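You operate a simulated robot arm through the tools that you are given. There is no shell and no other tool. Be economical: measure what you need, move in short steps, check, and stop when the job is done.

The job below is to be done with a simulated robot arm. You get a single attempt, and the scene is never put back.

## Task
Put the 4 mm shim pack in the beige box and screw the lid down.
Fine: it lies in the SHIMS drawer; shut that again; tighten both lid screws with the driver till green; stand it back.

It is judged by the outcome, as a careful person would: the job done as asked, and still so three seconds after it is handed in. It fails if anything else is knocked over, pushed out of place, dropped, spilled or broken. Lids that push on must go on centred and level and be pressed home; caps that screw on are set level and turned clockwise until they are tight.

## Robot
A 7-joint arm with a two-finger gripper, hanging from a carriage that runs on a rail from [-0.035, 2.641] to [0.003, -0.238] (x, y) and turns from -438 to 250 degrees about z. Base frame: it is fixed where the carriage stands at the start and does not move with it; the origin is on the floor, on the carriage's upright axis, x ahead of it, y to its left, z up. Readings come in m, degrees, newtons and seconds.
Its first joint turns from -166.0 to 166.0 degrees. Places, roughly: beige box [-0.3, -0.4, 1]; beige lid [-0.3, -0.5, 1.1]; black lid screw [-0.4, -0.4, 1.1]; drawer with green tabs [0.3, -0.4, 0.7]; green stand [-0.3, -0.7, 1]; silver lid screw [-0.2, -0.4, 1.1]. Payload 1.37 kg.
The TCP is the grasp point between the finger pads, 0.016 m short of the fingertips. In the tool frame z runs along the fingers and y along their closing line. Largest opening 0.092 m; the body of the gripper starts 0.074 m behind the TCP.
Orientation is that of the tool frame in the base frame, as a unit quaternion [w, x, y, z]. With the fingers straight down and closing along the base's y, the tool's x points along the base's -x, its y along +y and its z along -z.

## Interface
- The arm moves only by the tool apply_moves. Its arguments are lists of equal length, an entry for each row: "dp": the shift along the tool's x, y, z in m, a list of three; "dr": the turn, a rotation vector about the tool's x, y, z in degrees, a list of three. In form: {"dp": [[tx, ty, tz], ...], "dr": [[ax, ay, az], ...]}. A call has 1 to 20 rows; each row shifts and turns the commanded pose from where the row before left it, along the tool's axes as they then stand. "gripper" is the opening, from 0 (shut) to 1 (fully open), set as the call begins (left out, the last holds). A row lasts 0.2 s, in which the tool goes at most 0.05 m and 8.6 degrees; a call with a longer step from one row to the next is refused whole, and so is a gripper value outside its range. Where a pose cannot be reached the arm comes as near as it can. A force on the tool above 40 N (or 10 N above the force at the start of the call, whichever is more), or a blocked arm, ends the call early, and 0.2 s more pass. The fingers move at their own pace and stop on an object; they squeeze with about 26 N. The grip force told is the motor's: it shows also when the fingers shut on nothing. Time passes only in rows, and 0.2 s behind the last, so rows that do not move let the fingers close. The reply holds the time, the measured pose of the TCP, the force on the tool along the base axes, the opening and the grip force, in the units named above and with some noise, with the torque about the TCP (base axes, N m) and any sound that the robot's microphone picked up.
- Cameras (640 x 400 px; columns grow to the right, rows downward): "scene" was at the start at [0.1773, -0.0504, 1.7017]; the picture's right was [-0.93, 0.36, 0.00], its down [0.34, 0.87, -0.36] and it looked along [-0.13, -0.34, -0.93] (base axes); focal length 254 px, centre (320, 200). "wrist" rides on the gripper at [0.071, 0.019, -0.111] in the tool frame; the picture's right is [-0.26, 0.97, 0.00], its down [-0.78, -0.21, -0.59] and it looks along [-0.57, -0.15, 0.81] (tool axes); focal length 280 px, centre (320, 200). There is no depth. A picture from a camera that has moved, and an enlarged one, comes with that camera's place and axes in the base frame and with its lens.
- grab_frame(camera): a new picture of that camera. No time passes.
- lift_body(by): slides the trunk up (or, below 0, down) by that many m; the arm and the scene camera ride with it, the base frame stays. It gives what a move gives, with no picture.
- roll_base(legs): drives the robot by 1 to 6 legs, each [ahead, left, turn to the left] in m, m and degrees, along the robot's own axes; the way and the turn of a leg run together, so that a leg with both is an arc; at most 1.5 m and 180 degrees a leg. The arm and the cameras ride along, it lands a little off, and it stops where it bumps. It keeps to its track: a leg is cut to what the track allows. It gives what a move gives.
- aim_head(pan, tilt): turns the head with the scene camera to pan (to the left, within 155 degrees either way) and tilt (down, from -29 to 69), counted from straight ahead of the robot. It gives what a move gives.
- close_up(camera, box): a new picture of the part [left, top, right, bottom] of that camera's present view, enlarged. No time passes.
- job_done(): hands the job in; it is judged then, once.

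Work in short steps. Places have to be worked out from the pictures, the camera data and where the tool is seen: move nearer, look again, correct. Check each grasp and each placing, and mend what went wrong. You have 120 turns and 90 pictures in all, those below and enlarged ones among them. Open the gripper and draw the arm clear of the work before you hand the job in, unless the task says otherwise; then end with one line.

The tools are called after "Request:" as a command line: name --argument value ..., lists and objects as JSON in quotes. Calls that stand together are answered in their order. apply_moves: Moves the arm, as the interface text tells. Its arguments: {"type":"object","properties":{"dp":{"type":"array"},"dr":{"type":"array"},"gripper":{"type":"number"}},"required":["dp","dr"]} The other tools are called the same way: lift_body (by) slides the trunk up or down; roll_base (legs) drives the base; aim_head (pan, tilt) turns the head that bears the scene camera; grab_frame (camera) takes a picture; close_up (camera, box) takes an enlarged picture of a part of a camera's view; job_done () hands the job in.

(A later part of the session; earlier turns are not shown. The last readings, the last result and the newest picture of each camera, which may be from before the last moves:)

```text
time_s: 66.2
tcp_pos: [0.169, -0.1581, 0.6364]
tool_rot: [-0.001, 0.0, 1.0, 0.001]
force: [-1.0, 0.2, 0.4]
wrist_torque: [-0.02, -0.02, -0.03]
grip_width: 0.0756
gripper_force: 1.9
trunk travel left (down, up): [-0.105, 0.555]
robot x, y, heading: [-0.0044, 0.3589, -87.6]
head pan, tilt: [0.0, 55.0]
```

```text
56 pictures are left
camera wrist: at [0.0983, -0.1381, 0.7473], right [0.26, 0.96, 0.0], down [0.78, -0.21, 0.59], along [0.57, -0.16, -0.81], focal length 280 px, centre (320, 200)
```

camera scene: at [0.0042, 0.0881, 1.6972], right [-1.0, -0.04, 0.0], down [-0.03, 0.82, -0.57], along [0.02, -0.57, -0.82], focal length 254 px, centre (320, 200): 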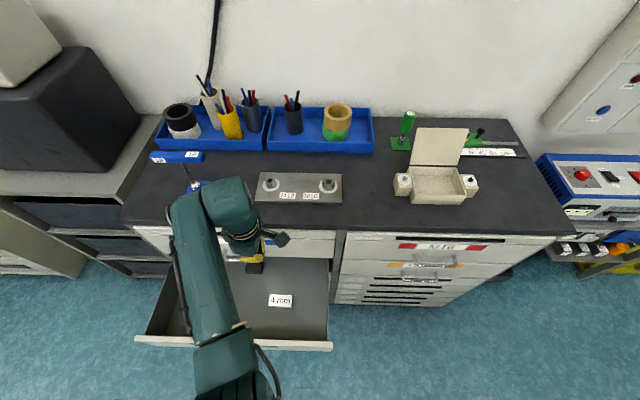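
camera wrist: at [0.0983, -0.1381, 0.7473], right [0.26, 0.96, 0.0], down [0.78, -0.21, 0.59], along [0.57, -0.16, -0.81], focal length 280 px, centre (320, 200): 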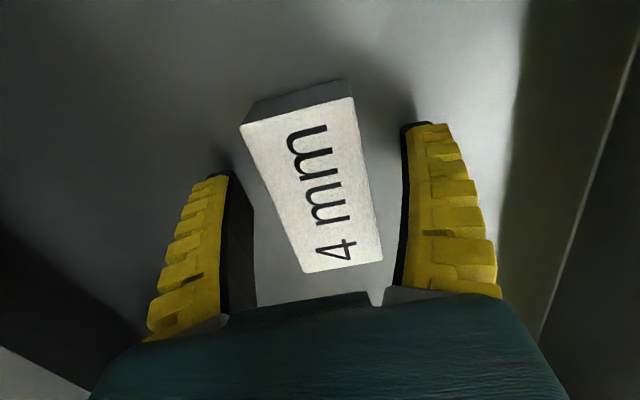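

Pack top still appears ~8 mm below the TCP. I creep down to find the drawer floor by force.

Request:
apply_moves --dp '[[0, -0.002, 0.003], [0, 0, 0.003], [0, 0, 0.002], [0, 0, 0]]' --dr '[[0, 0, 0], [0, 0, 0], [0, 0, 0], [0, 0, 0]]'

Request:
grab_frame --camera "wrist"

```text
time_s: 67.2
tcp_pos: [0.1682, -0.16, 0.6299]
tool_rot: [0.001, 0.001, 1.0, 0.0]
force: [-0.1, 0.5, 0.7]
wrist_torque: [-0.05, 0.03, 0.01]
grip_width: 0.0754
gripper_force: 1.8
trunk travel left (down, up): [-0.105, 0.555]
robot x, y, heading: [-0.002, 0.357, -87.8]
head pan, tilt: [0.0, 55.0]
```

```text
55 pictures are left
camera wrist: at [0.0983, -0.1399, 0.7395], right [0.26, 0.96, 0.0], down [0.78, -0.21, 0.59], along [0.57, -0.16, -0.81], focal length 280 px, centre (320, 200)
```

wrist: 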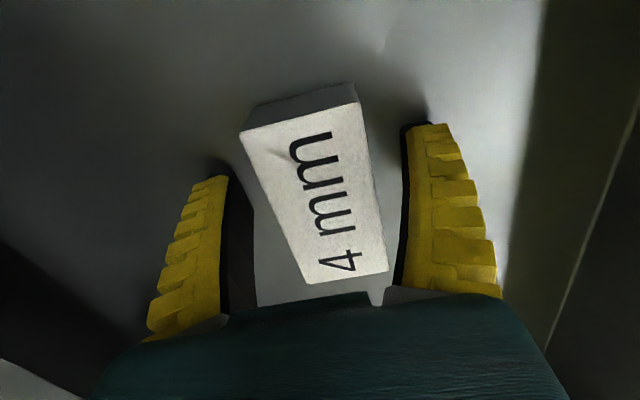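

No contact yet, though tip shadows show the floor is near. A few more small steps.

Request:
apply_moves --dp '[[0, 0, 0.002], [0, 0, 0.002], [0, 0, 0.002], [0, 0, 0]]' --dr '[[0, 0, 0], [0, 0, 0], [0, 0, 0], [0, 0, 0]]'

```text
time_s: 68.2
tcp_pos: [0.1699, -0.1648, 0.6274]
tool_rot: [0.001, 0.0, 1.0, -0.004]
force: [-4.8, -1.2, 30.9]
wrist_torque: [1.62, 0.07, 0.26]
grip_width: 0.0822
gripper_force: 6.1
trunk travel left (down, up): [-0.105, 0.555]
robot x, y, heading: [-0.0039, 0.3568, -87.6]
head pan, tilt: [0.0, 55.0]
```

Floor reached at TCP ≈ 0.628. I back up 5 mm and close there.

Request:
apply_moves --dp '[[0, 0, -0.003], [0, 0, -0.002], [0, 0, 0]]' --dr '[[0, 0, 0], [0, 0, 0], [0, 0, 0]]'

Request:
apply_moves --dp '[[0, 0, 0], [0, 0, 0], [0, 0, 0], [0, 0, 0]]' --dr '[[0, 0, 0], [0, 0, 0], [0, 0, 0], [0, 0, 0]]' --gripper 0

Request:
apply_moves --dp '[[0, 0, -0.005], [0, 0, -0.01], [0, 0, -0.01], [0, 0, -0.01], [0, 0, 0]]' --dr '[[0, 0, 0], [0, 0, 0], [0, 0, 0], [0, 0, 0], [0, 0, 0]]'

Request:
grab_frame --camera "wrist"

```text
time_s: 69.0
tcp_pos: [0.169, -0.1602, 0.6265]
tool_rot: [0.0, 0.002, 1.0, 0.0]
force: [-2.0, -1.5, 16.0]
wrist_torque: [0.0, 0.05, -0.08]
grip_width: 0.076
gripper_force: 7.6
trunk travel left (down, up): [-0.105, 0.555]
robot x, y, heading: [-0.003, 0.3588, -87.6]
head pan, tilt: [0.0, 55.0]
```

```text
time_s: 70.0
tcp_pos: [0.1707, -0.1614, 0.6317]
tool_rot: [0.002, 0.001, 1.0, -0.002]
force: [-0.1, -1.0, 24.7]
wrist_torque: [0.23, 0.0, 0.18]
grip_width: 0.0398
gripper_force: 26.1
trunk travel left (down, up): [-0.105, 0.555]
robot x, y, heading: [-0.0055, 0.3597, -87.7]
head pan, tilt: [0.0, 55.0]
```

```text
time_s: 71.2
tcp_pos: [0.1689, -0.159, 0.6632]
tool_rot: [0.001, 0.002, 1.0, 0.001]
force: [0.4, -0.6, -3.3]
wrist_torque: [-0.01, 0.05, 0.0]
grip_width: 0.0398
gripper_force: 26.3
trunk travel left (down, up): [-0.105, 0.555]
robot x, y, heading: [-0.0036, 0.3602, -87.4]
head pan, tilt: [0.0, 55.0]
```

```text
54 pictures are left
camera wrist: at [0.0983, -0.139, 0.7737], right [0.26, 0.96, 0.0], down [0.78, -0.21, 0.59], along [0.57, -0.15, -0.81], focal length 280 px, centre (320, 200)
```

wrist: 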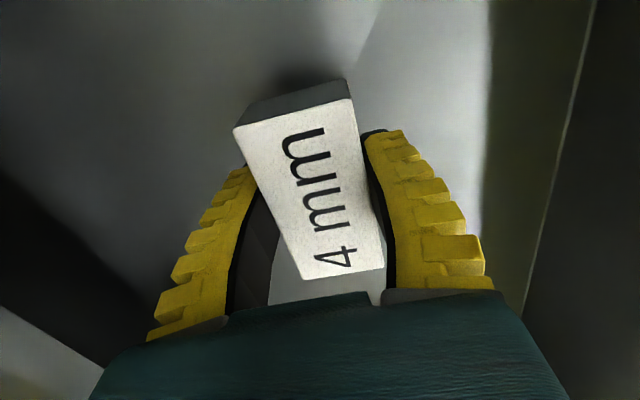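

The pack is now truly lifted (3 N load). I raise the trunk to clear the bench.

Request:
lift_body --by 0.4

Request:
lift_body --by 0.15

Request:
close_up --camera "scene" --box '[120, 80, 540, 342]'

```text
time_s: 75.0
tcp_pos: [0.1684, -0.1588, 1.0627]
tool_rot: [0.0, 0.0, 1.0, 0.0]
force: [-0.1, -0.1, -3.3]
wrist_torque: [0.01, 0.0, 0.01]
grip_width: 0.0397
gripper_force: 26.0
trunk travel left (down, up): [-0.505, 0.155]
robot x, y, heading: [-0.0046, 0.3584, -87.7]
head pan, tilt: [0.0, 55.0]
```

```text
time_s: 76.7
tcp_pos: [0.1687, -0.1587, 1.2137]
tool_rot: [0.0, 0.001, 1.0, 0.0]
force: [-0.5, -1.3, -3.4]
wrist_torque: [0.0, 0.03, -0.01]
grip_width: 0.0397
gripper_force: 25.3
trunk travel left (down, up): [-0.655, 0.005]
robot x, y, heading: [-0.004, 0.3604, -87.4]
head pan, tilt: [0.0, 55.0]
```

```text
1.52 times, centred on (330, 211) of scene
camera zoom: at [0.0041, 0.0882, 1.8471], right [-1.0, -0.04, 0.0], down [-0.03, 0.82, -0.57], along [0.02, -0.57, -0.82], focal length 387 px, centre (305, 183)
```

zoom: 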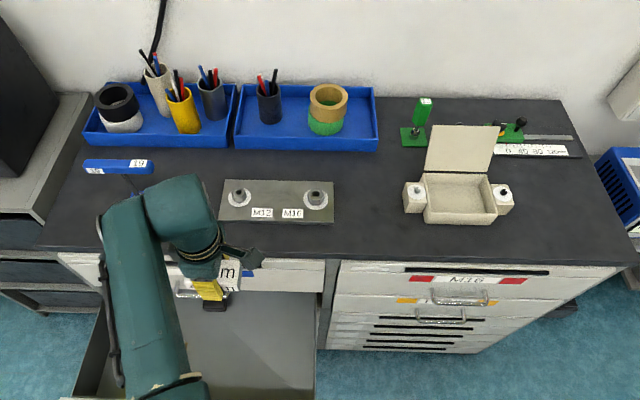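

Triangulating with two heights: silver screw head at (-0.248, -0.452, 1.071), black at (-0.461, -0.450, 1.071), so the box centre is about (-0.355, -0.45). I carry the pack sideways in front of the bench to x = -0.355.

Request:
apply_moves --dp '[[0.0476, 0, 0], [0.0476, 0, 0], [0.0476, 0, 0], [0.0476, 0, 0], [0.0476, 0, 0], [0.0476, 0, 0], [0.0476, 0, 0], [0.0476, 0, 0], [0.0476, 0, 0], [0.0476, 0, 0], [0.0476, 0, 0], [0, 0, 0]]' --dr '[[0, 0, 0], [0, 0, 0], [0, 0, 0], [0, 0, 0], [0, 0, 0], [0, 0, 0], [0, 0, 0], [0, 0, 0], [0, 0, 0], [0, 0, 0], [0, 0, 0], [0, 0, 0]]'

Request:
grab_frame --camera "scene"

```text
time_s: 79.3
tcp_pos: [-0.3112, -0.1405, 1.2211]
tool_rot: [0.0, 0.0, 1.0, -0.001]
force: [0.9, 0.9, -2.1]
wrist_torque: [-0.02, -0.03, -0.02]
grip_width: 0.0399
gripper_force: 26.0
out of reach, approached as far as the arm can: row 10, 11
trunk travel left (down, up): [-0.655, 0.005]
robot x, y, heading: [-0.0065, 0.3541, -87.2]
head pan, tilt: [0.0, 55.0]
```

```text
52 pictures are left
camera scene: at [0.0042, 0.0882, 1.8471], right [-1.0, -0.04, 0.0], down [-0.03, 0.82, -0.57], along [0.02, -0.57, -0.82], focal length 254 px, centre (320, 200)
```

scene: 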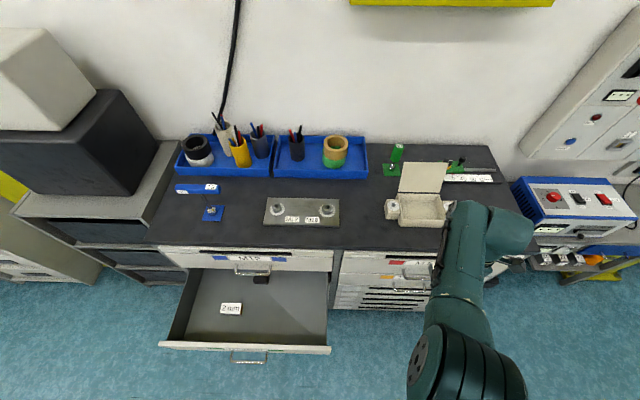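

Near the reach limit here. I draw the tool in toward the axis (+y), then will drive the base forward.

Request:
apply_moves --dp '[[0, 0.04, 0], [0, 0.04, 0], [0, 0.04, 0], [0, 0.02, 0], [0, 0, 0]]' --dr '[[0, 0, 0], [0, 0, 0], [0, 0, 0], [0, 0, 0], [0, 0, 0]]'

```text
time_s: 80.5
tcp_pos: [-0.3132, 0.0007, 1.2227]
tool_rot: [0.0, 0.001, 1.0, 0.0]
force: [1.0, -0.3, -1.9]
wrist_torque: [0.03, 0.0, 0.01]
grip_width: 0.0399
gripper_force: 25.6
trunk travel left (down, up): [-0.655, 0.005]
robot x, y, heading: [-0.0057, 0.3558, -87.5]
head pan, tilt: [0.0, 55.0]
```

I correct x to -0.355 and drive forward toward the bench; the pack at z ≈ 1.2 clears the box and lid.

Request:
apply_moves --dp '[[0.042, 0, 0], [0, 0, 0]]' --dr '[[0, 0, 0], [0, 0, 0]]'

Request:
roll_base --legs '[[0.36, 0, 0]]'

Request:
grab_frame --camera "wrist"

Request:
grab_frame --camera "scene"

```text
time_s: 81.1
tcp_pos: [-0.355, 0.0013, 1.2212]
tool_rot: [0.0, 0.001, 1.0, 0.0]
force: [0.1, -0.6, -3.1]
wrist_torque: [0.01, -0.01, 0.0]
grip_width: 0.0397
gripper_force: 25.1
trunk travel left (down, up): [-0.655, 0.005]
robot x, y, heading: [-0.0032, 0.3573, -87.7]
head pan, tilt: [0.0, 55.0]
```

```text
time_s: 83.5
tcp_pos: [-0.3506, -0.364, 1.2222]
tool_rot: [0.0, 0.004, 1.0, 0.0]
force: [0.7, -0.3, -3.2]
wrist_torque: [0.01, 0.05, 0.0]
grip_width: 0.04
gripper_force: 25.9
trunk travel left (down, up): [-0.655, 0.005]
robot x, y, heading: [-0.0012, -0.0097, -87.8]
head pan, tilt: [0.0, 55.0]
```

```text
51 pictures are left
camera wrist: at [-0.422, -0.3436, 1.3324], right [0.27, 0.96, 0.0], down [0.78, -0.22, 0.59], along [0.57, -0.16, -0.81], focal length 280 px, centre (320, 200)
```

wrist: 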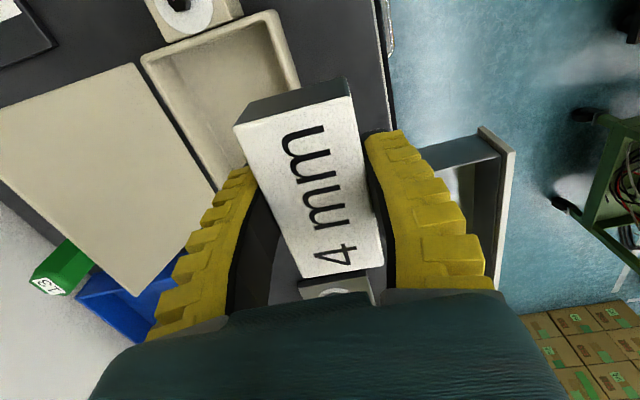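

```text
50 pictures are left
camera scene: at [0.0077, -0.2777, 1.8471], right [-1.0, -0.04, 0.0], down [-0.03, 0.82, -0.57], along [0.02, -0.57, -0.82], focal length 254 px, centre (320, 200)
```

scene: 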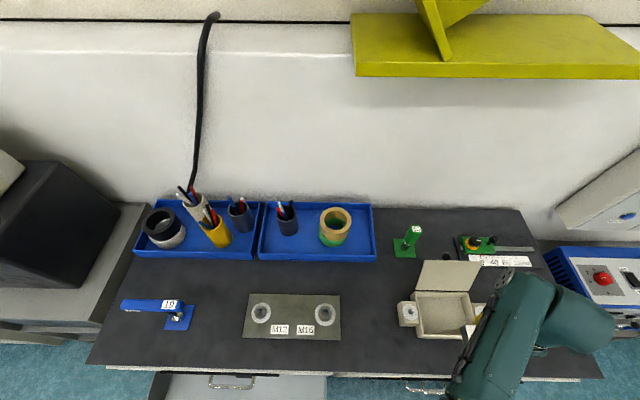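

A yellow wall shelf hangs near y ≈ -0.7, z ≈ 1.6 – I'll stay clear. Box outer rim: x -0.42…-0.29, y -0.51…-0.38. I drive 8 cm forward to centre over it.

Request:
roll_base --legs '[[0.08, 0, 0]]'

Request:
grab_frame --camera "wrist"

```text
time_s: 84.5
tcp_pos: [-0.3511, -0.4423, 1.2219]
tool_rot: [0.0, 0.003, 1.0, 0.001]
force: [-0.5, -1.0, -2.5]
wrist_torque: [0.01, -0.02, 0.05]
grip_width: 0.04
gripper_force: 25.9
trunk travel left (down, up): [-0.655, 0.005]
robot x, y, heading: [0.001, -0.0877, -88.0]
head pan, tilt: [0.0, 55.0]
```

```text
49 pictures are left
camera wrist: at [-0.4206, -0.4233, 1.3322], right [0.27, 0.96, 0.0], down [0.78, -0.22, 0.59], along [0.57, -0.16, -0.81], focal length 280 px, centre (320, 200)
```

wrist: 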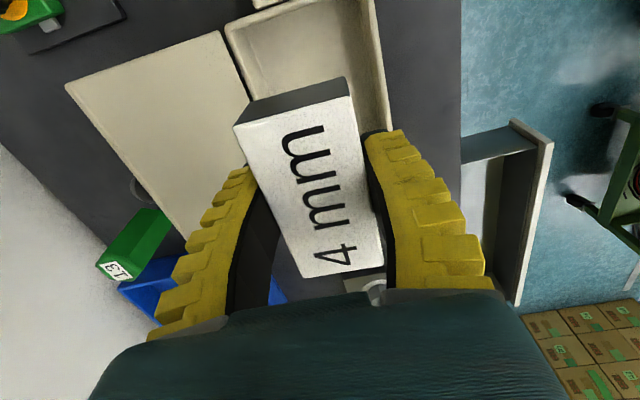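

Alignment is within a few mm. I nudge to the centre and lower the trunk 0.12, then check.

Request:
apply_moves --dp '[[0.003, -0.002, 0], [0, 0, 0]]' --dr '[[0, 0, 0], [0, 0, 0]]'

Request:
lift_body --by -0.12

Request:
grab_frame --camera "wrist"

Request:
close_up --camera "scene" --box '[360, 220, 620, 382]'

```text
time_s: 85.1
tcp_pos: [-0.3523, -0.4439, 1.2206]
tool_rot: [0.0, 0.004, 1.0, 0.0]
force: [0.0, -1.1, -3.0]
wrist_torque: [0.0, -0.03, 0.03]
grip_width: 0.0397
gripper_force: 26.0
trunk travel left (down, up): [-0.655, 0.005]
robot x, y, heading: [0.003, -0.0885, -87.8]
head pan, tilt: [0.0, 55.0]
```

```text
time_s: 86.6
tcp_pos: [-0.3524, -0.4444, 1.1012]
tool_rot: [0.001, 0.003, 1.0, 0.0]
force: [-0.6, 0.0, -3.0]
wrist_torque: [0.0, -0.01, 0.02]
grip_width: 0.0399
gripper_force: 25.8
trunk travel left (down, up): [-0.535, 0.125]
robot x, y, heading: [-0.0011, -0.0894, -87.7]
head pan, tilt: [0.0, 55.0]
```

```text
48 pictures are left
camera wrist: at [-0.4232, -0.425, 1.2117], right [0.27, 0.96, 0.0], down [0.78, -0.22, 0.59], along [0.57, -0.16, -0.81], focal length 280 px, centre (320, 200)
```

wrist: 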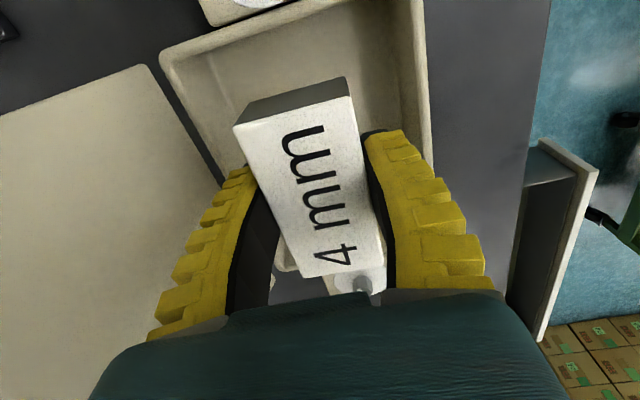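

```text
2.46 times, centred on (490, 301) of scene
camera zoom: at [0.0091, -0.3571, 1.7272], right [-1.0, -0.04, 0.0], down [-0.03, 0.82, -0.57], along [0.02, -0.57, -0.82], focal length 624 px, centre (-98, -49)
```

zoom: 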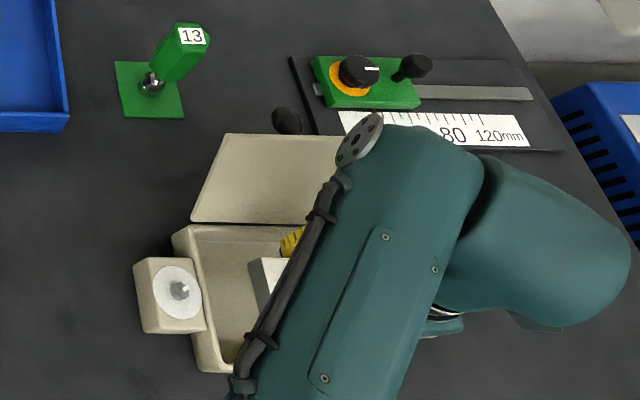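

The pack is well centred over the opening. I lower it inside, first with the trunk, then creeping until contact.

Request:
lift_body --by -0.06

Request:
apply_moves --dp '[[0, 0, 0.004], [0, 0, 0.004], [0, 0, 0.004], [0, 0, 0]]' --dr '[[0, 0, 0], [0, 0, 0], [0, 0, 0], [0, 0, 0]]'

Request:
grab_frame --camera "wrist"

```text
time_s: 87.6
tcp_pos: [-0.354, -0.4451, 1.0422]
tool_rot: [-0.001, 0.004, 1.0, 0.0]
force: [1.0, 0.2, 7.6]
wrist_torque: [-0.13, -0.42, 0.09]
grip_width: 0.04
gripper_force: 26.7
trunk travel left (down, up): [-0.475, 0.185]
robot x, y, heading: [0.0023, -0.0864, -87.7]
head pan, tilt: [0.0, 55.0]
```

```text
time_s: 88.1
tcp_pos: [-0.3531, -0.4456, 1.0428]
tool_rot: [-0.002, 0.004, 1.0, -0.002]
force: [4.9, 4.3, 11.4]
wrist_torque: [0.03, -0.57, 0.11]
grip_width: 0.0402
gripper_force: 26.0
trunk travel left (down, up): [-0.475, 0.185]
robot x, y, heading: [0.003, -0.0814, -87.8]
head pan, tilt: [0.0, 55.0]
stopped in row 2: the force on the tool passed its limit at 46 N (the readings are from after the stop); the commanded pose is now the measured one
```

```text
46 pictures are left
camera wrist: at [-0.4239, -0.4261, 1.1537], right [0.27, 0.96, 0.0], down [0.78, -0.21, 0.59], along [0.56, -0.16, -0.81], focal length 280 px, centre (320, 200)
```

wrist: 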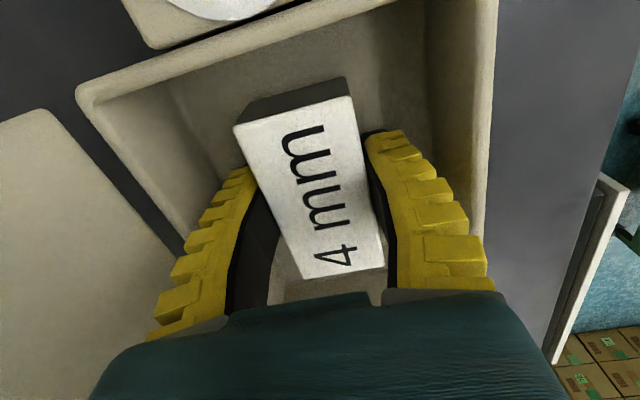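

Contact came at TCP z 1.042, with torque suggesting the +x end touched. I take a closer look at the pack relative to the box before letting go.

Request:
close_up --camera "wrist" --box '[60, 0, 520, 300]'

Request:
close_up --camera "scene" --box '[390, 260, 510, 335]'

```text
1.33 times, centred on (290, 150) of wrist
camera zoom: at [-0.4239, -0.4261, 1.1537], right [0.27, 0.96, 0.0], down [0.78, -0.21, 0.59], along [0.56, -0.16, -0.81], focal length 374 px, centre (360, 267)
```

zoom: 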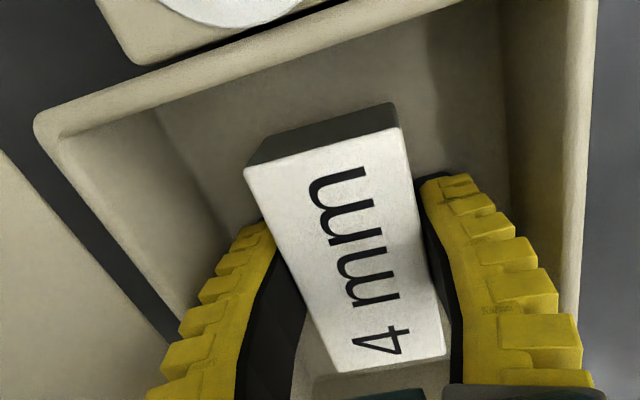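

```text
5.33 times, centred on (450, 298) of scene
camera zoom: at [0.0092, -0.3568, 1.667], right [-1.0, -0.04, 0.0], down [-0.03, 0.82, -0.57], along [0.02, -0.57, -0.82], focal length 1353 px, centre (-373, -320)
```

zoom: 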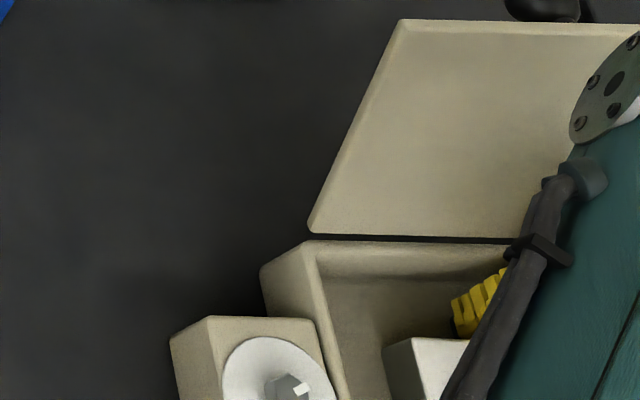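

The pack is clearly inside with gaps to all walls, touching the box floor. I release gently by opening to ~60 mm and lift.

Request:
apply_moves --dp '[[0, 0, 0], [0, 0, 0], [0, 0, 0]]' --dr '[[0, 0, 0], [0, 0, 0], [0, 0, 0]]' --gripper 0.62

Request:
apply_moves --dp '[[0, 0, -0.015], [0, 0, -0.02], [0, 0, -0.03], [0, 0, 0]]' --dr '[[0, 0, 0], [0, 0, 0], [0, 0, 0], [0, 0, 0]]'

Request:
lift_body --by 0.15

Request:
grab_frame --camera "wrist"

```text
time_s: 88.9
tcp_pos: [-0.3549, -0.4463, 1.0421]
tool_rot: [-0.002, 0.004, 1.0, -0.002]
force: [0.0, -2.0, 5.1]
wrist_torque: [-0.01, -0.03, 0.03]
grip_width: 0.0588
gripper_force: 0.0
trunk travel left (down, up): [-0.475, 0.185]
robot x, y, heading: [-0.0023, -0.086, -87.9]
head pan, tilt: [0.0, 55.0]
```

```text
time_s: 89.9
tcp_pos: [-0.356, -0.4477, 1.1079]
tool_rot: [-0.002, 0.004, 1.0, -0.001]
force: [0.3, 0.8, 0.7]
wrist_torque: [0.0, -0.02, -0.01]
grip_width: 0.0599
gripper_force: 2.7
trunk travel left (down, up): [-0.475, 0.185]
robot x, y, heading: [0.0011, -0.0875, -87.9]
head pan, tilt: [0.0, 55.0]
```

```text
time_s: 91.7
tcp_pos: [-0.3567, -0.4452, 1.2581]
tool_rot: [-0.002, 0.004, 1.0, -0.002]
force: [1.7, 0.0, -0.8]
wrist_torque: [0.0, -0.01, -0.02]
grip_width: 0.0596
gripper_force: 1.7
trunk travel left (down, up): [-0.625, 0.035]
robot x, y, heading: [0.0031, -0.0866, -87.6]
head pan, tilt: [0.0, 55.0]
```

```text
43 pictures are left
camera wrist: at [-0.4258, -0.4269, 1.3688], right [0.27, 0.96, 0.0], down [0.78, -0.22, 0.59], along [0.56, -0.16, -0.81], focal length 280 px, centre (320, 200)
```

wrist: 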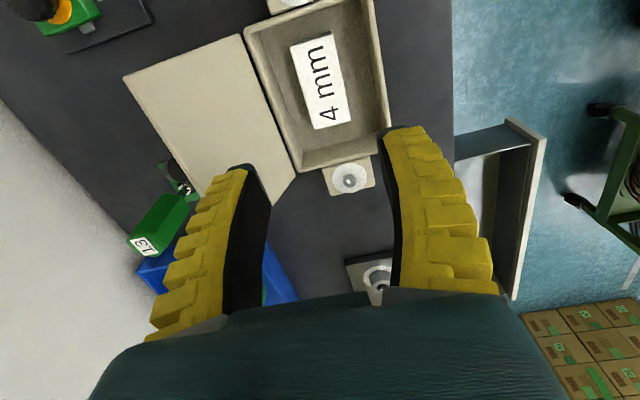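

The pack lies flat in the box. From two views the lid runs from hinge (y -0.506, z 1.054) up to its top edge (y -0.553, z 1.179), tilted back 20°. I'll straddle its top edge with the open fingers to swing it closed under control; first I drive forward over it.

Request:
roll_base --legs '[[0.107, 0, 0]]'

Request:
apply_moves --dp '[[-0.01, 0, 0], [0, 0, 0]]' --dr '[[0, 0, 0], [0, 0, 0]]' --gripper 0.7

Request:
aim_head --pan -30 --tilt 55

Request:
grab_frame --camera "wrist"

Request:
grab_frame --camera "scene"

```text
time_s: 92.8
tcp_pos: [-0.3548, -0.5531, 1.2578]
tool_rot: [-0.003, 0.003, 1.0, -0.001]
force: [0.0, 0.1, -0.3]
wrist_torque: [-0.04, -0.01, 0.02]
grip_width: 0.0597
gripper_force: 1.8
trunk travel left (down, up): [-0.625, 0.035]
robot x, y, heading: [-0.0018, -0.192, -87.7]
head pan, tilt: [0.0, 55.0]
```

```text
time_s: 93.4
tcp_pos: [-0.3457, -0.5546, 1.259]
tool_rot: [-0.003, 0.002, 1.0, -0.001]
force: [0.6, -0.4, -0.1]
wrist_torque: [-0.05, 0.0, 0.01]
grip_width: 0.0667
gripper_force: 1.9
trunk travel left (down, up): [-0.625, 0.035]
robot x, y, heading: [0.0049, -0.195, -87.6]
head pan, tilt: [0.0, 55.0]
```

```text
time_s: 94.4
tcp_pos: [-0.346, -0.5542, 1.258]
tool_rot: [-0.003, 0.004, 1.0, -0.002]
force: [-0.2, -0.1, 0.3]
wrist_torque: [0.0, 0.01, 0.01]
grip_width: 0.0665
gripper_force: 1.9
trunk travel left (down, up): [-0.625, 0.035]
robot x, y, heading: [0.0004, -0.1894, -87.9]
head pan, tilt: [-30.0, 55.0]
```

```text
42 pictures are left
camera wrist: at [-0.4159, -0.5339, 1.3692], right [0.27, 0.96, 0.0], down [0.78, -0.21, 0.59], along [0.56, -0.16, -0.81], focal length 280 px, centre (320, 200)
```

wrist: 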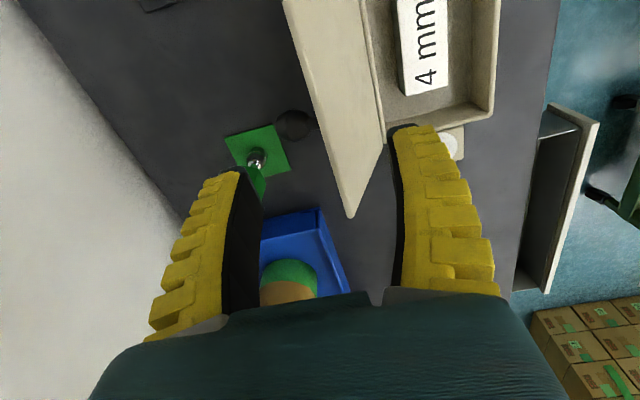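

```text
41 pictures are left
camera scene: at [-0.0258, -0.4546, 1.8172], right [-0.88, 0.47, 0.0], down [0.38, 0.72, -0.57], along [-0.27, -0.51, -0.82], focal length 254 px, centre (320, 200)
```

scene: 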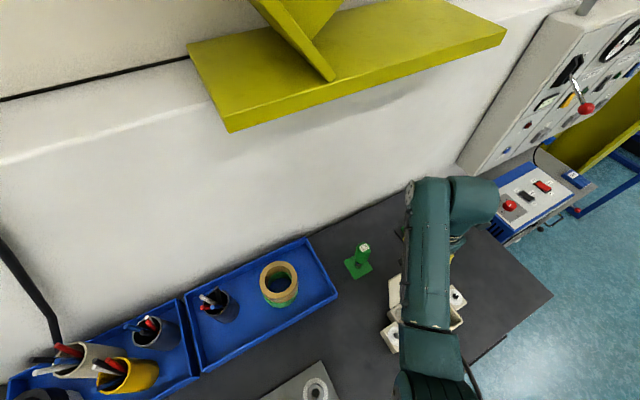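

The lid carries a black ball knob on its outer face near (-0.349, -0.58, 1.155). I'll straddle the lid edge beside the knob at x ≈ -0.305 and descend.

Request:
apply_moves --dp '[[-0.04, 0.002, 0], [0, 0, 0.03], [0, 0, 0.03], [0, 0, 0.03], [0, 0, 0]]' --dr '[[0, 0, 0], [0, 0, 0], [0, 0, 0], [0, 0, 0], [0, 0, 0]]'

Request:
grab_frame --camera "wrist"

```text
time_s: 95.6
tcp_pos: [-0.306, -0.5515, 1.1682]
tool_rot: [-0.002, 0.003, 1.0, -0.002]
force: [-0.4, 0.0, -0.8]
wrist_torque: [0.0, 0.04, 0.01]
grip_width: 0.0665
gripper_force: 1.4
trunk travel left (down, up): [-0.625, 0.035]
robot x, y, heading: [0.0009, -0.1886, -87.8]
head pan, tilt: [-30.0, 55.0]
```

```text
40 pictures are left
camera wrist: at [-0.3758, -0.531, 1.2786], right [0.27, 0.96, 0.0], down [0.78, -0.21, 0.59], along [0.56, -0.16, -0.81], focal length 280 px, centre (320, 200)
```

wrist: 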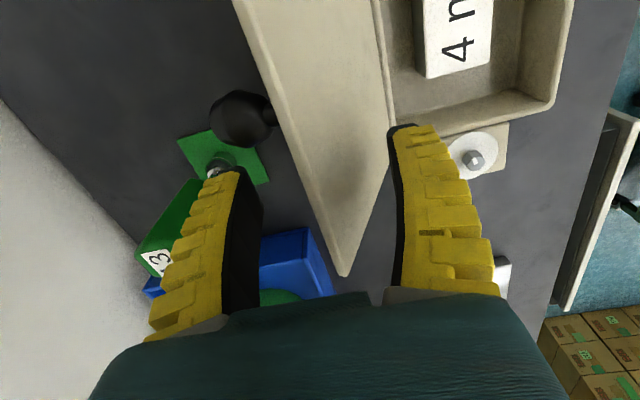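

The lid is between the fingers with the back finger clear of the knob. I pull it forward slowly past vertical.

Request:
apply_moves --dp '[[0, 0.015, 0], [0, 0.015, 0], [0, 0.012, 0], [0, 0.012, 0], [0, 0.012, 0], [0, 0.01, 0], [0, 0.01, 0], [0, 0.008, 0], [0, 0, 0]]' --dr '[[0, 0, 0], [0, 0, 0], [0, 0, 0], [0, 0, 0], [0, 0, 0], [0, 0, 0], [0, 0, 0], [0, 0, 0], [0, 0, 0]]'

Request:
grab_frame --camera "wrist"

```text
time_s: 97.6
tcp_pos: [-0.3033, -0.458, 1.1668]
tool_rot: [-0.001, 0.002, 1.0, -0.001]
force: [0.3, 1.7, 0.4]
wrist_torque: [-0.01, -0.01, -0.01]
grip_width: 0.0677
gripper_force: 2.4
trunk travel left (down, up): [-0.625, 0.035]
robot x, y, heading: [0.0047, -0.1919, -87.8]
head pan, tilt: [-30.0, 55.0]
```

```text
39 pictures are left
camera wrist: at [-0.3736, -0.4378, 1.2781], right [0.27, 0.96, 0.0], down [0.78, -0.22, 0.59], along [0.56, -0.16, -0.81], focal length 280 px, centre (320, 200)
```

wrist: 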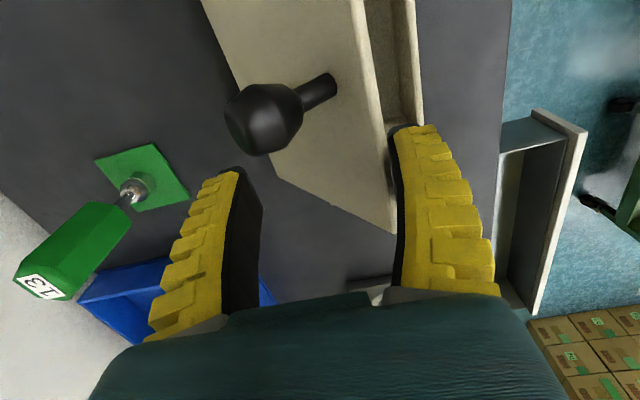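

The lid now rests on the front finger, leaning forward about 40°. I lower it along its arc, finger supporting it from below.

Request:
apply_moves --dp '[[0, 0.01, 0.01], [0, 0.009, 0.011], [0, 0.008, 0.012], [0, 0.006, 0.011], [0, 0.004, 0.011], [0, 0.003, 0.009], [0, 0, 0]]' --dr '[[0, 0, 0], [0, 0, 0], [0, 0, 0], [0, 0, 0], [0, 0, 0], [0, 0, 0], [0, 0, 0]]'

Request:
grab_frame --camera "wrist"

```text
time_s: 99.2
tcp_pos: [-0.306, -0.4183, 1.1027]
tool_rot: [-0.002, 0.003, 1.0, -0.001]
force: [-0.3, -0.1, -0.1]
wrist_torque: [0.01, -0.02, -0.02]
grip_width: 0.0667
gripper_force: 2.1
trunk travel left (down, up): [-0.625, 0.035]
robot x, y, heading: [0.0032, -0.188, -87.6]
head pan, tilt: [-30.0, 55.0]
```

```text
38 pictures are left
camera wrist: at [-0.3753, -0.398, 1.2142], right [0.27, 0.96, 0.0], down [0.78, -0.21, 0.59], along [0.56, -0.16, -0.81], focal length 280 px, centre (320, 200)
```

wrist: 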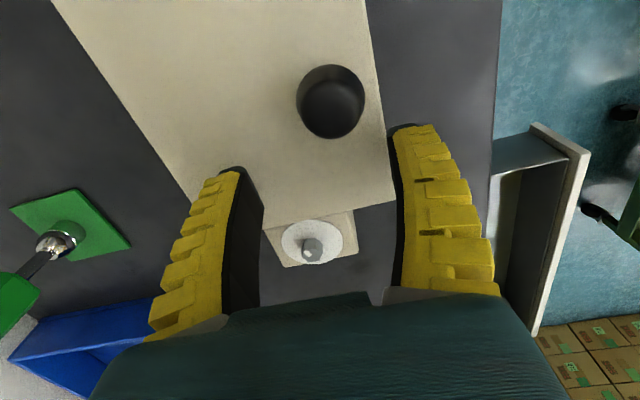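

The lid appears to have come down. I lift straight up and look.

Request:
apply_moves --dp '[[0, 0, -0.03], [0, 0, -0.04], [0, 0, -0.04], [0, 0, 0]]' --dr '[[0, 0, 0], [0, 0, 0], [0, 0, 0], [0, 0, 0]]'

Request:
grab_frame --camera "wrist"

Request:
close_up --camera "scene" --box '[300, 200, 540, 350]'

```text
time_s: 100.2
tcp_pos: [-0.3024, -0.4178, 1.2121]
tool_rot: [-0.002, 0.002, 1.0, 0.0]
force: [-0.6, 0.2, 0.2]
wrist_torque: [0.0, 0.02, -0.01]
grip_width: 0.0668
gripper_force: 1.7
trunk travel left (down, up): [-0.625, 0.035]
robot x, y, heading: [0.0025, -0.1943, -87.9]
head pan, tilt: [-30.0, 55.0]
```

```text
37 pictures are left
camera wrist: at [-0.3729, -0.3985, 1.3238], right [0.27, 0.96, 0.0], down [0.78, -0.21, 0.59], along [0.56, -0.16, -0.81], focal length 280 px, centre (320, 200)
```

wrist: 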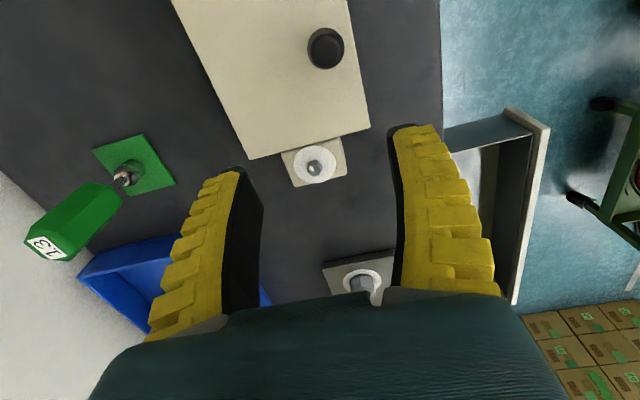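

```text
2.67 times, centred on (420, 275) of scene
camera zoom: at [-0.0259, -0.4546, 1.8172], right [-0.88, 0.47, 0.0], down [0.38, 0.72, -0.57], along [-0.27, -0.51, -0.82], focal length 677 px, centre (53, 0)
```

zoom: 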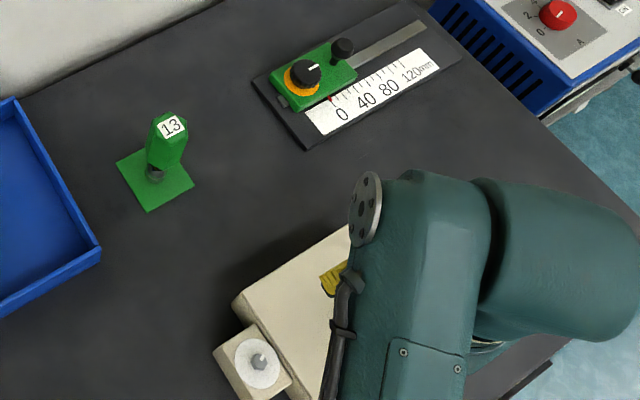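

The lid is flat shut. Driver 13 triangulates to a vertical axis at (-0.2765, -0.662), handle z ≈ 1.06–1.16. I move above it at a safe height.

Request:
roll_base --legs '[[0.04, 0, 0]]'

Request:
apply_moves --dp '[[-0.005, -0.04, -0.01], [-0.005, -0.04, 0], [-0.005, -0.04, 0], [-0.005, -0.04, 0], [-0.005, -0.038, 0], [0, 0, 0]]' --dr '[[0, 0, 0], [0, 0, 0], [0, 0, 0], [0, 0, 0], [0, 0, 0], [0, 0, 0]]'

Request:
grab_frame --camera "wrist"

Request:
grab_frame --camera "scene"

```text
time_s: 101.1
tcp_pos: [-0.3022, -0.459, 1.2122]
tool_rot: [-0.002, 0.003, 1.0, -0.002]
force: [0.1, 0.8, -0.2]
wrist_torque: [-0.03, 0.02, 0.02]
grip_width: 0.0668
gripper_force: 2.2
trunk travel left (down, up): [-0.625, 0.035]
robot x, y, heading: [0.0023, -0.2401, -87.9]
head pan, tilt: [-30.0, 55.0]
```

```text
time_s: 102.5
tcp_pos: [-0.2773, -0.6577, 1.2203]
tool_rot: [-0.003, 0.003, 1.0, -0.001]
force: [0.1, 0.6, 0.4]
wrist_torque: [-0.03, 0.03, 0.01]
grip_width: 0.0668
gripper_force: 1.7
trunk travel left (down, up): [-0.625, 0.035]
robot x, y, heading: [0.0052, -0.234, -87.7]
head pan, tilt: [-30.0, 55.0]
```

```text
35 pictures are left
camera wrist: at [-0.3474, -0.6383, 1.332], right [0.27, 0.96, 0.0], down [0.78, -0.22, 0.59], along [0.56, -0.16, -0.81], focal length 280 px, centre (320, 200)
```

wrist: 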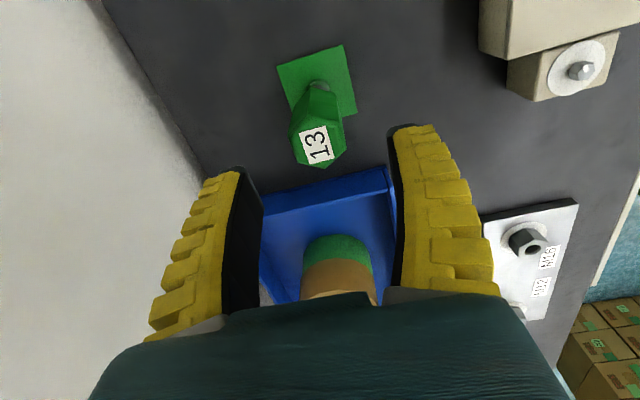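

```text
34 pictures are left
camera scene: at [-0.0253, -0.4967, 1.8172], right [-0.88, 0.47, 0.0], down [0.38, 0.72, -0.57], along [-0.27, -0.51, -0.82], focal length 254 px, centre (320, 200)
```

scene: 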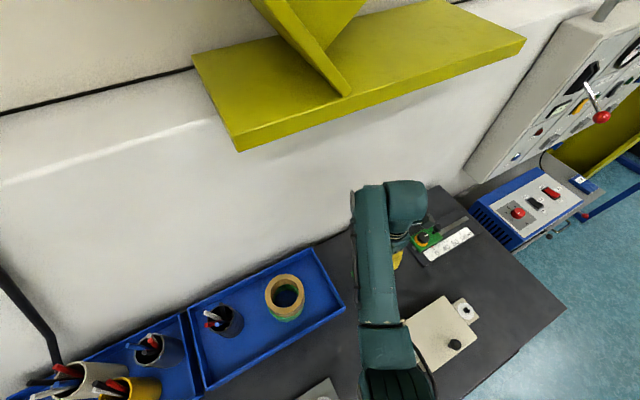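

The driver is directly ahead under the tool at (-0.272, -0.662). I correct and descend around the handle to TCP z ≈ 1.115.

Request:
apply_moves --dp '[[-0.005, -0.004, 0], [0, 0, 0.03], [0, 0, 0.015], [0, 0, 0]]' --dr '[[0, 0, 0], [0, 0, 0], [0, 0, 0], [0, 0, 0]]'

Request:
grab_frame --camera "wrist"

```text
time_s: 103.5
tcp_pos: [-0.2734, -0.6639, 1.1794]
tool_rot: [-0.002, 0.003, 1.0, -0.001]
force: [-0.8, -0.4, -0.4]
wrist_torque: [0.0, -0.01, -0.01]
grip_width: 0.0667
gripper_force: 1.9
trunk travel left (down, up): [-0.625, 0.035]
robot x, y, heading: [-0.0011, -0.2333, -87.8]
head pan, tilt: [-30.0, 55.0]
```

```text
33 pictures are left
camera wrist: at [-0.3427, -0.643, 1.2893], right [0.27, 0.96, 0.0], down [0.78, -0.21, 0.59], along [0.56, -0.16, -0.81], focal length 280 px, centre (320, 200)
```

wrist: 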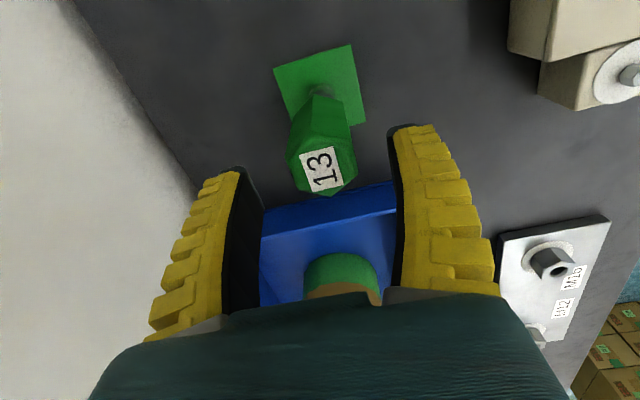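

Handle top at (-0.269, -0.664, 1.155). I descend the rest and close.

Request:
apply_moves --dp '[[-0.004, 0, 0.015], [0, 0, 0.025], [0, 0, 0.024], [0, 0, 0]]' --dr '[[0, 0, 0], [0, 0, 0], [0, 0, 0], [0, 0, 0]]'

Request:
apply_moves --dp '[[0, 0, 0], [0, 0, 0], [0, 0, 0], [0, 0, 0]]' --dr '[[0, 0, 0], [0, 0, 0], [0, 0, 0], [0, 0, 0]]' --gripper 0

Request:
grab_frame --camera "wrist"

```text
time_s: 104.5
tcp_pos: [-0.2691, -0.6644, 1.1132]
tool_rot: [-0.002, 0.004, 1.0, -0.001]
force: [-0.3, -0.3, 0.2]
wrist_torque: [0.01, -0.01, -0.01]
grip_width: 0.0666
gripper_force: 1.9
trunk travel left (down, up): [-0.625, 0.035]
robot x, y, heading: [0.0053, -0.2392, -87.6]
head pan, tilt: [-30.0, 55.0]
```

```text
time_s: 105.5
tcp_pos: [-0.2711, -0.6644, 1.1153]
tool_rot: [-0.002, 0.004, 1.0, -0.002]
force: [2.6, 1.9, 10.3]
wrist_torque: [0.07, -0.08, 0.02]
grip_width: 0.0299
gripper_force: 26.1
trunk travel left (down, up): [-0.625, 0.035]
robot x, y, heading: [0.003, -0.2357, -87.8]
head pan, tilt: [-30.0, 55.0]
```

```text
32 pictures are left
camera wrist: at [-0.3397, -0.6446, 1.2257], right [0.27, 0.96, -0.01], down [0.78, -0.21, 0.59], along [0.56, -0.16, -0.81], focal length 280 px, centre (320, 200)
```

wrist: 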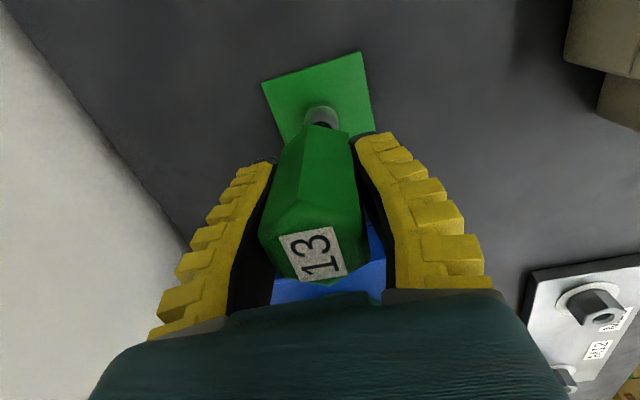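

Firm grip on the handle (30 mm). I remember this pose (-0.271, -0.664, 1.115) for putting it back, and lift slowly.

Request:
apply_moves --dp '[[0, 0, -0.01], [0, 0, -0.015], [0, 0, -0.02], [0, 0, -0.02], [0, 0, -0.025], [0, 0, -0.025], [0, 0, 0]]' --dr '[[0, 0, 0], [0, 0, 0], [0, 0, 0], [0, 0, 0], [0, 0, 0], [0, 0, 0], [0, 0, 0]]'

Request:
grab_frame --camera "wrist"

Request:
close_up --camera "scene" --box '[340, 180, 540, 400]'

```text
time_s: 107.1
tcp_pos: [-0.2706, -0.6629, 1.2309]
tool_rot: [-0.003, 0.003, 1.0, -0.002]
force: [0.3, -1.1, -1.9]
wrist_torque: [0.0, 0.0, 0.02]
grip_width: 0.0285
gripper_force: 26.5
trunk travel left (down, up): [-0.625, 0.035]
robot x, y, heading: [0.0068, -0.2362, -87.9]
head pan, tilt: [-30.0, 55.0]
```

```text
31 pictures are left
camera wrist: at [-0.3398, -0.6432, 1.3417], right [0.27, 0.96, 0.0], down [0.78, -0.22, 0.59], along [0.56, -0.16, -0.81], focal length 280 px, centre (320, 200)
```

wrist: 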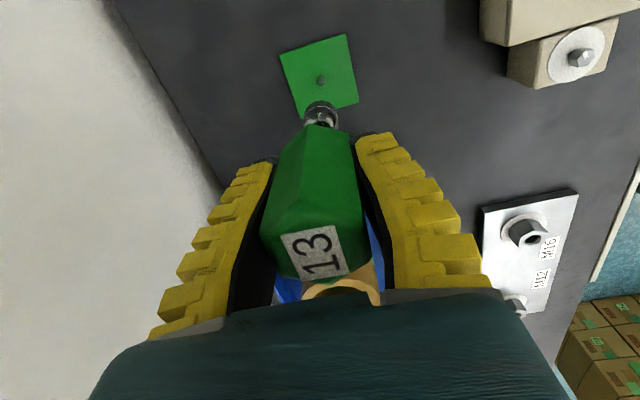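

```text
1.82 times, centred on (440, 290) of scene
camera zoom: at [-0.0253, -0.4966, 1.8172], right [-0.88, 0.47, 0.0], down [0.38, 0.72, -0.57], along [-0.27, -0.51, -0.82], focal length 461 px, centre (102, 36)
```

zoom: 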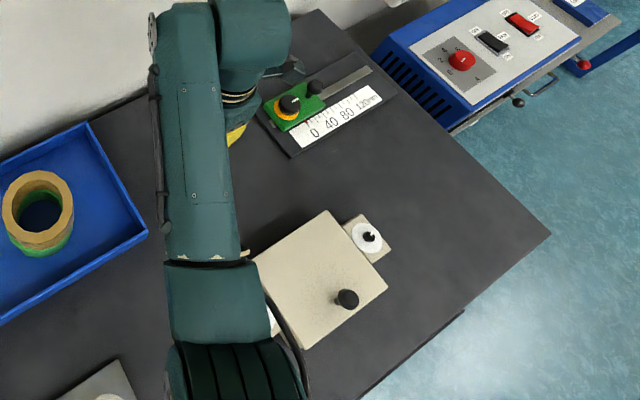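

Driver lifted cleanly; its stand has a small hex peg at about (-0.267, -0.664). The silver screw triangulates to (-0.2423, -0.4435, top ≈ 1.076). I move the socket over it.

Request:
apply_moves --dp '[[-0.0052, 0.0438, 0], [-0.0052, 0.0438, 0], [-0.0052, 0.0438, 0], [-0.0052, 0.0438, 0], [-0.0052, 0.0438, 0], [0, 0, 0]]' --dr '[[0, 0, 0], [0, 0, 0], [0, 0, 0], [0, 0, 0], [0, 0, 0], [0, 0, 0]]'

Request:
close_up --camera "wrist" --box '[220, 40, 420, 165]'

Request:
close_up --camera "scene" --box '[340, 230, 540, 400]'

```text
time_s: 108.5
tcp_pos: [-0.2393, -0.4431, 1.23]
tool_rot: [-0.003, 0.003, 1.0, -0.001]
force: [-0.6, 0.8, -0.4]
wrist_torque: [0.0, -0.02, -0.03]
grip_width: 0.0288
gripper_force: 26.3
trunk travel left (down, up): [-0.625, 0.035]
robot x, y, heading: [0.0042, -0.2362, -88.0]
head pan, tilt: [-30.0, 55.0]
```

```text
3.20 times, centred on (320, 102) of wrist
camera zoom: at [-0.3098, -0.4232, 1.3407], right [0.27, 0.96, 0.0], down [0.78, -0.21, 0.59], along [0.56, -0.16, -0.81], focal length 897 px, centre (320, 512)
```

zoom: 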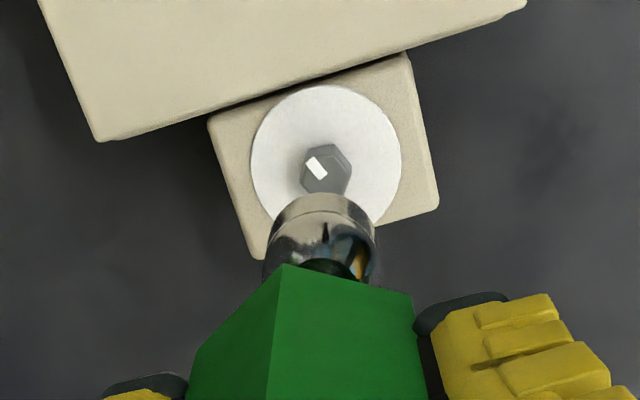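

```text
2.35 times, centred on (440, 315) of scene
camera zoom: at [-0.0252, -0.4966, 1.8172], right [-0.88, 0.47, 0.0], down [0.38, 0.72, -0.57], along [-0.27, -0.51, -0.82], focal length 597 px, centre (38, -71)
```

zoom: 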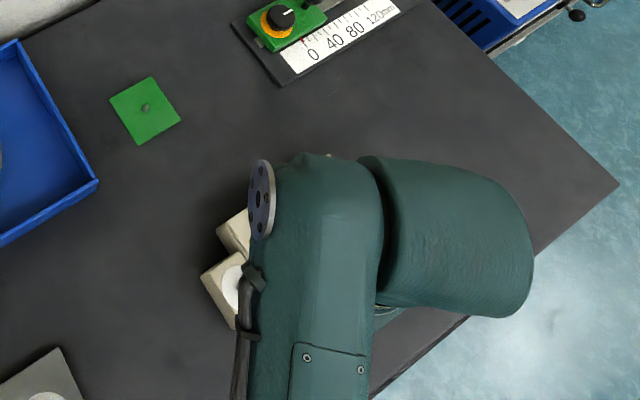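

The socket is almost above the screw head (about 3 mm off in x). I correct by 2.5 mm and descend to just above the head, then look again.

Request:
apply_moves --dp '[[0.0025, 0.001, 0.015], [0, 0, 0.015], [0, 0, 0]]' --dr '[[0, 0, 0], [0, 0, 0], [0, 0, 0]]'

Request:
close_up --camera "wrist" --box '[220, 40, 420, 165]'

```text
time_s: 109.3
tcp_pos: [-0.2432, -0.442, 1.1983]
tool_rot: [-0.003, 0.003, 1.0, -0.001]
force: [0.6, 0.6, -1.5]
wrist_torque: [-0.04, 0.03, 0.01]
grip_width: 0.0285
gripper_force: 26.1
trunk travel left (down, up): [-0.625, 0.035]
robot x, y, heading: [0.0041, -0.2317, -87.7]
head pan, tilt: [-30.0, 55.0]
```

```text
3.20 times, centred on (320, 102) of wrist
camera zoom: at [-0.3137, -0.4221, 1.3095], right [0.27, 0.96, 0.0], down [0.78, -0.22, 0.59], along [0.56, -0.16, -0.81], focal length 897 px, centre (320, 512)
```

zoom: 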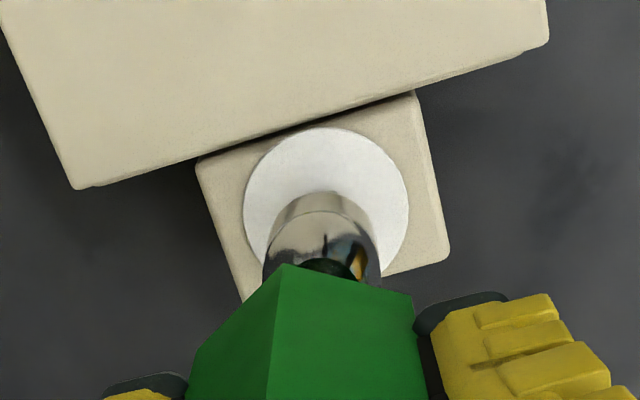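

Socket and screw axis agree within about 1–2 mm. I lower slowly, watching for contact.

Request:
apply_moves --dp '[[-0.001, 0, 0.004], [0, 0, 0.004], [0, 0, 0.004], [0, 0, 0.003], [0, 0, 0]]' --dr '[[0, 0, 0], [0, 0, 0], [0, 0, 0], [0, 0, 0], [0, 0, 0]]'

Request:
close_up --camera "wrist" --box '[220, 40, 420, 165]'

```text
time_s: 110.5
tcp_pos: [-0.2439, -0.4428, 1.1845]
tool_rot: [-0.003, 0.003, 1.0, -0.001]
force: [-0.9, 0.5, -2.0]
wrist_torque: [-0.04, -0.01, 0.05]
grip_width: 0.0283
gripper_force: 26.3
trunk travel left (down, up): [-0.625, 0.035]
robot x, y, heading: [0.0036, -0.2345, -87.8]
head pan, tilt: [-30.0, 55.0]
```

```text
3.20 times, centred on (320, 102) of wrist
camera zoom: at [-0.3133, -0.4231, 1.2955], right [0.27, 0.96, 0.0], down [0.78, -0.21, 0.59], along [0.56, -0.16, -0.81], focal length 897 px, centre (320, 512)
```

zoom: 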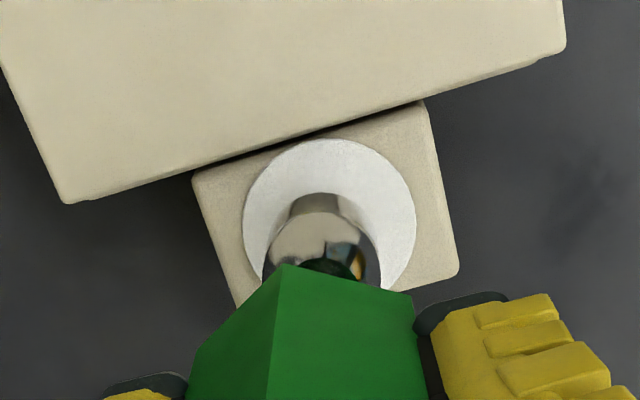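

Sideways there's still about 1.5–2 mm offset (+y). I correct and continue down gently.

Request:
apply_moves --dp '[[0, 0.0017, 0], [0, 0, 0.003], [0, 0, 0.003], [0, 0, 0.003], [0, 0, 0.002], [0, 0, 0]]' --dr '[[0, 0, 0], [0, 0, 0], [0, 0, 0], [0, 0, 0], [0, 0, 0], [0, 0, 0]]'

Request:
close_up --camera "wrist" --box '[220, 40, 420, 165]'

```text
time_s: 111.9
tcp_pos: [-0.2448, -0.4407, 1.1738]
tool_rot: [-0.002, 0.004, 1.0, -0.001]
force: [2.2, 1.2, 8.9]
wrist_torque: [0.03, -0.25, 0.01]
grip_width: 0.0286
gripper_force: 25.8
trunk travel left (down, up): [-0.625, 0.035]
robot x, y, heading: [0.0038, -0.2351, -87.7]
head pan, tilt: [-30.0, 55.0]
```

```text
3.20 times, centred on (320, 102) of wrist
camera zoom: at [-0.3138, -0.4207, 1.2845], right [0.27, 0.96, -0.01], down [0.78, -0.21, 0.59], along [0.56, -0.16, -0.81], focal length 897 px, centre (320, 512)
```

zoom: 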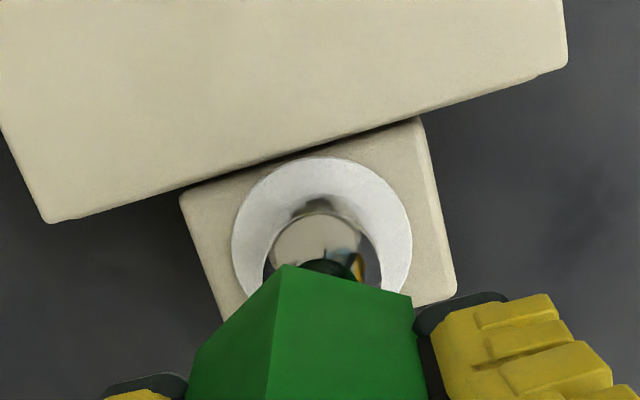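

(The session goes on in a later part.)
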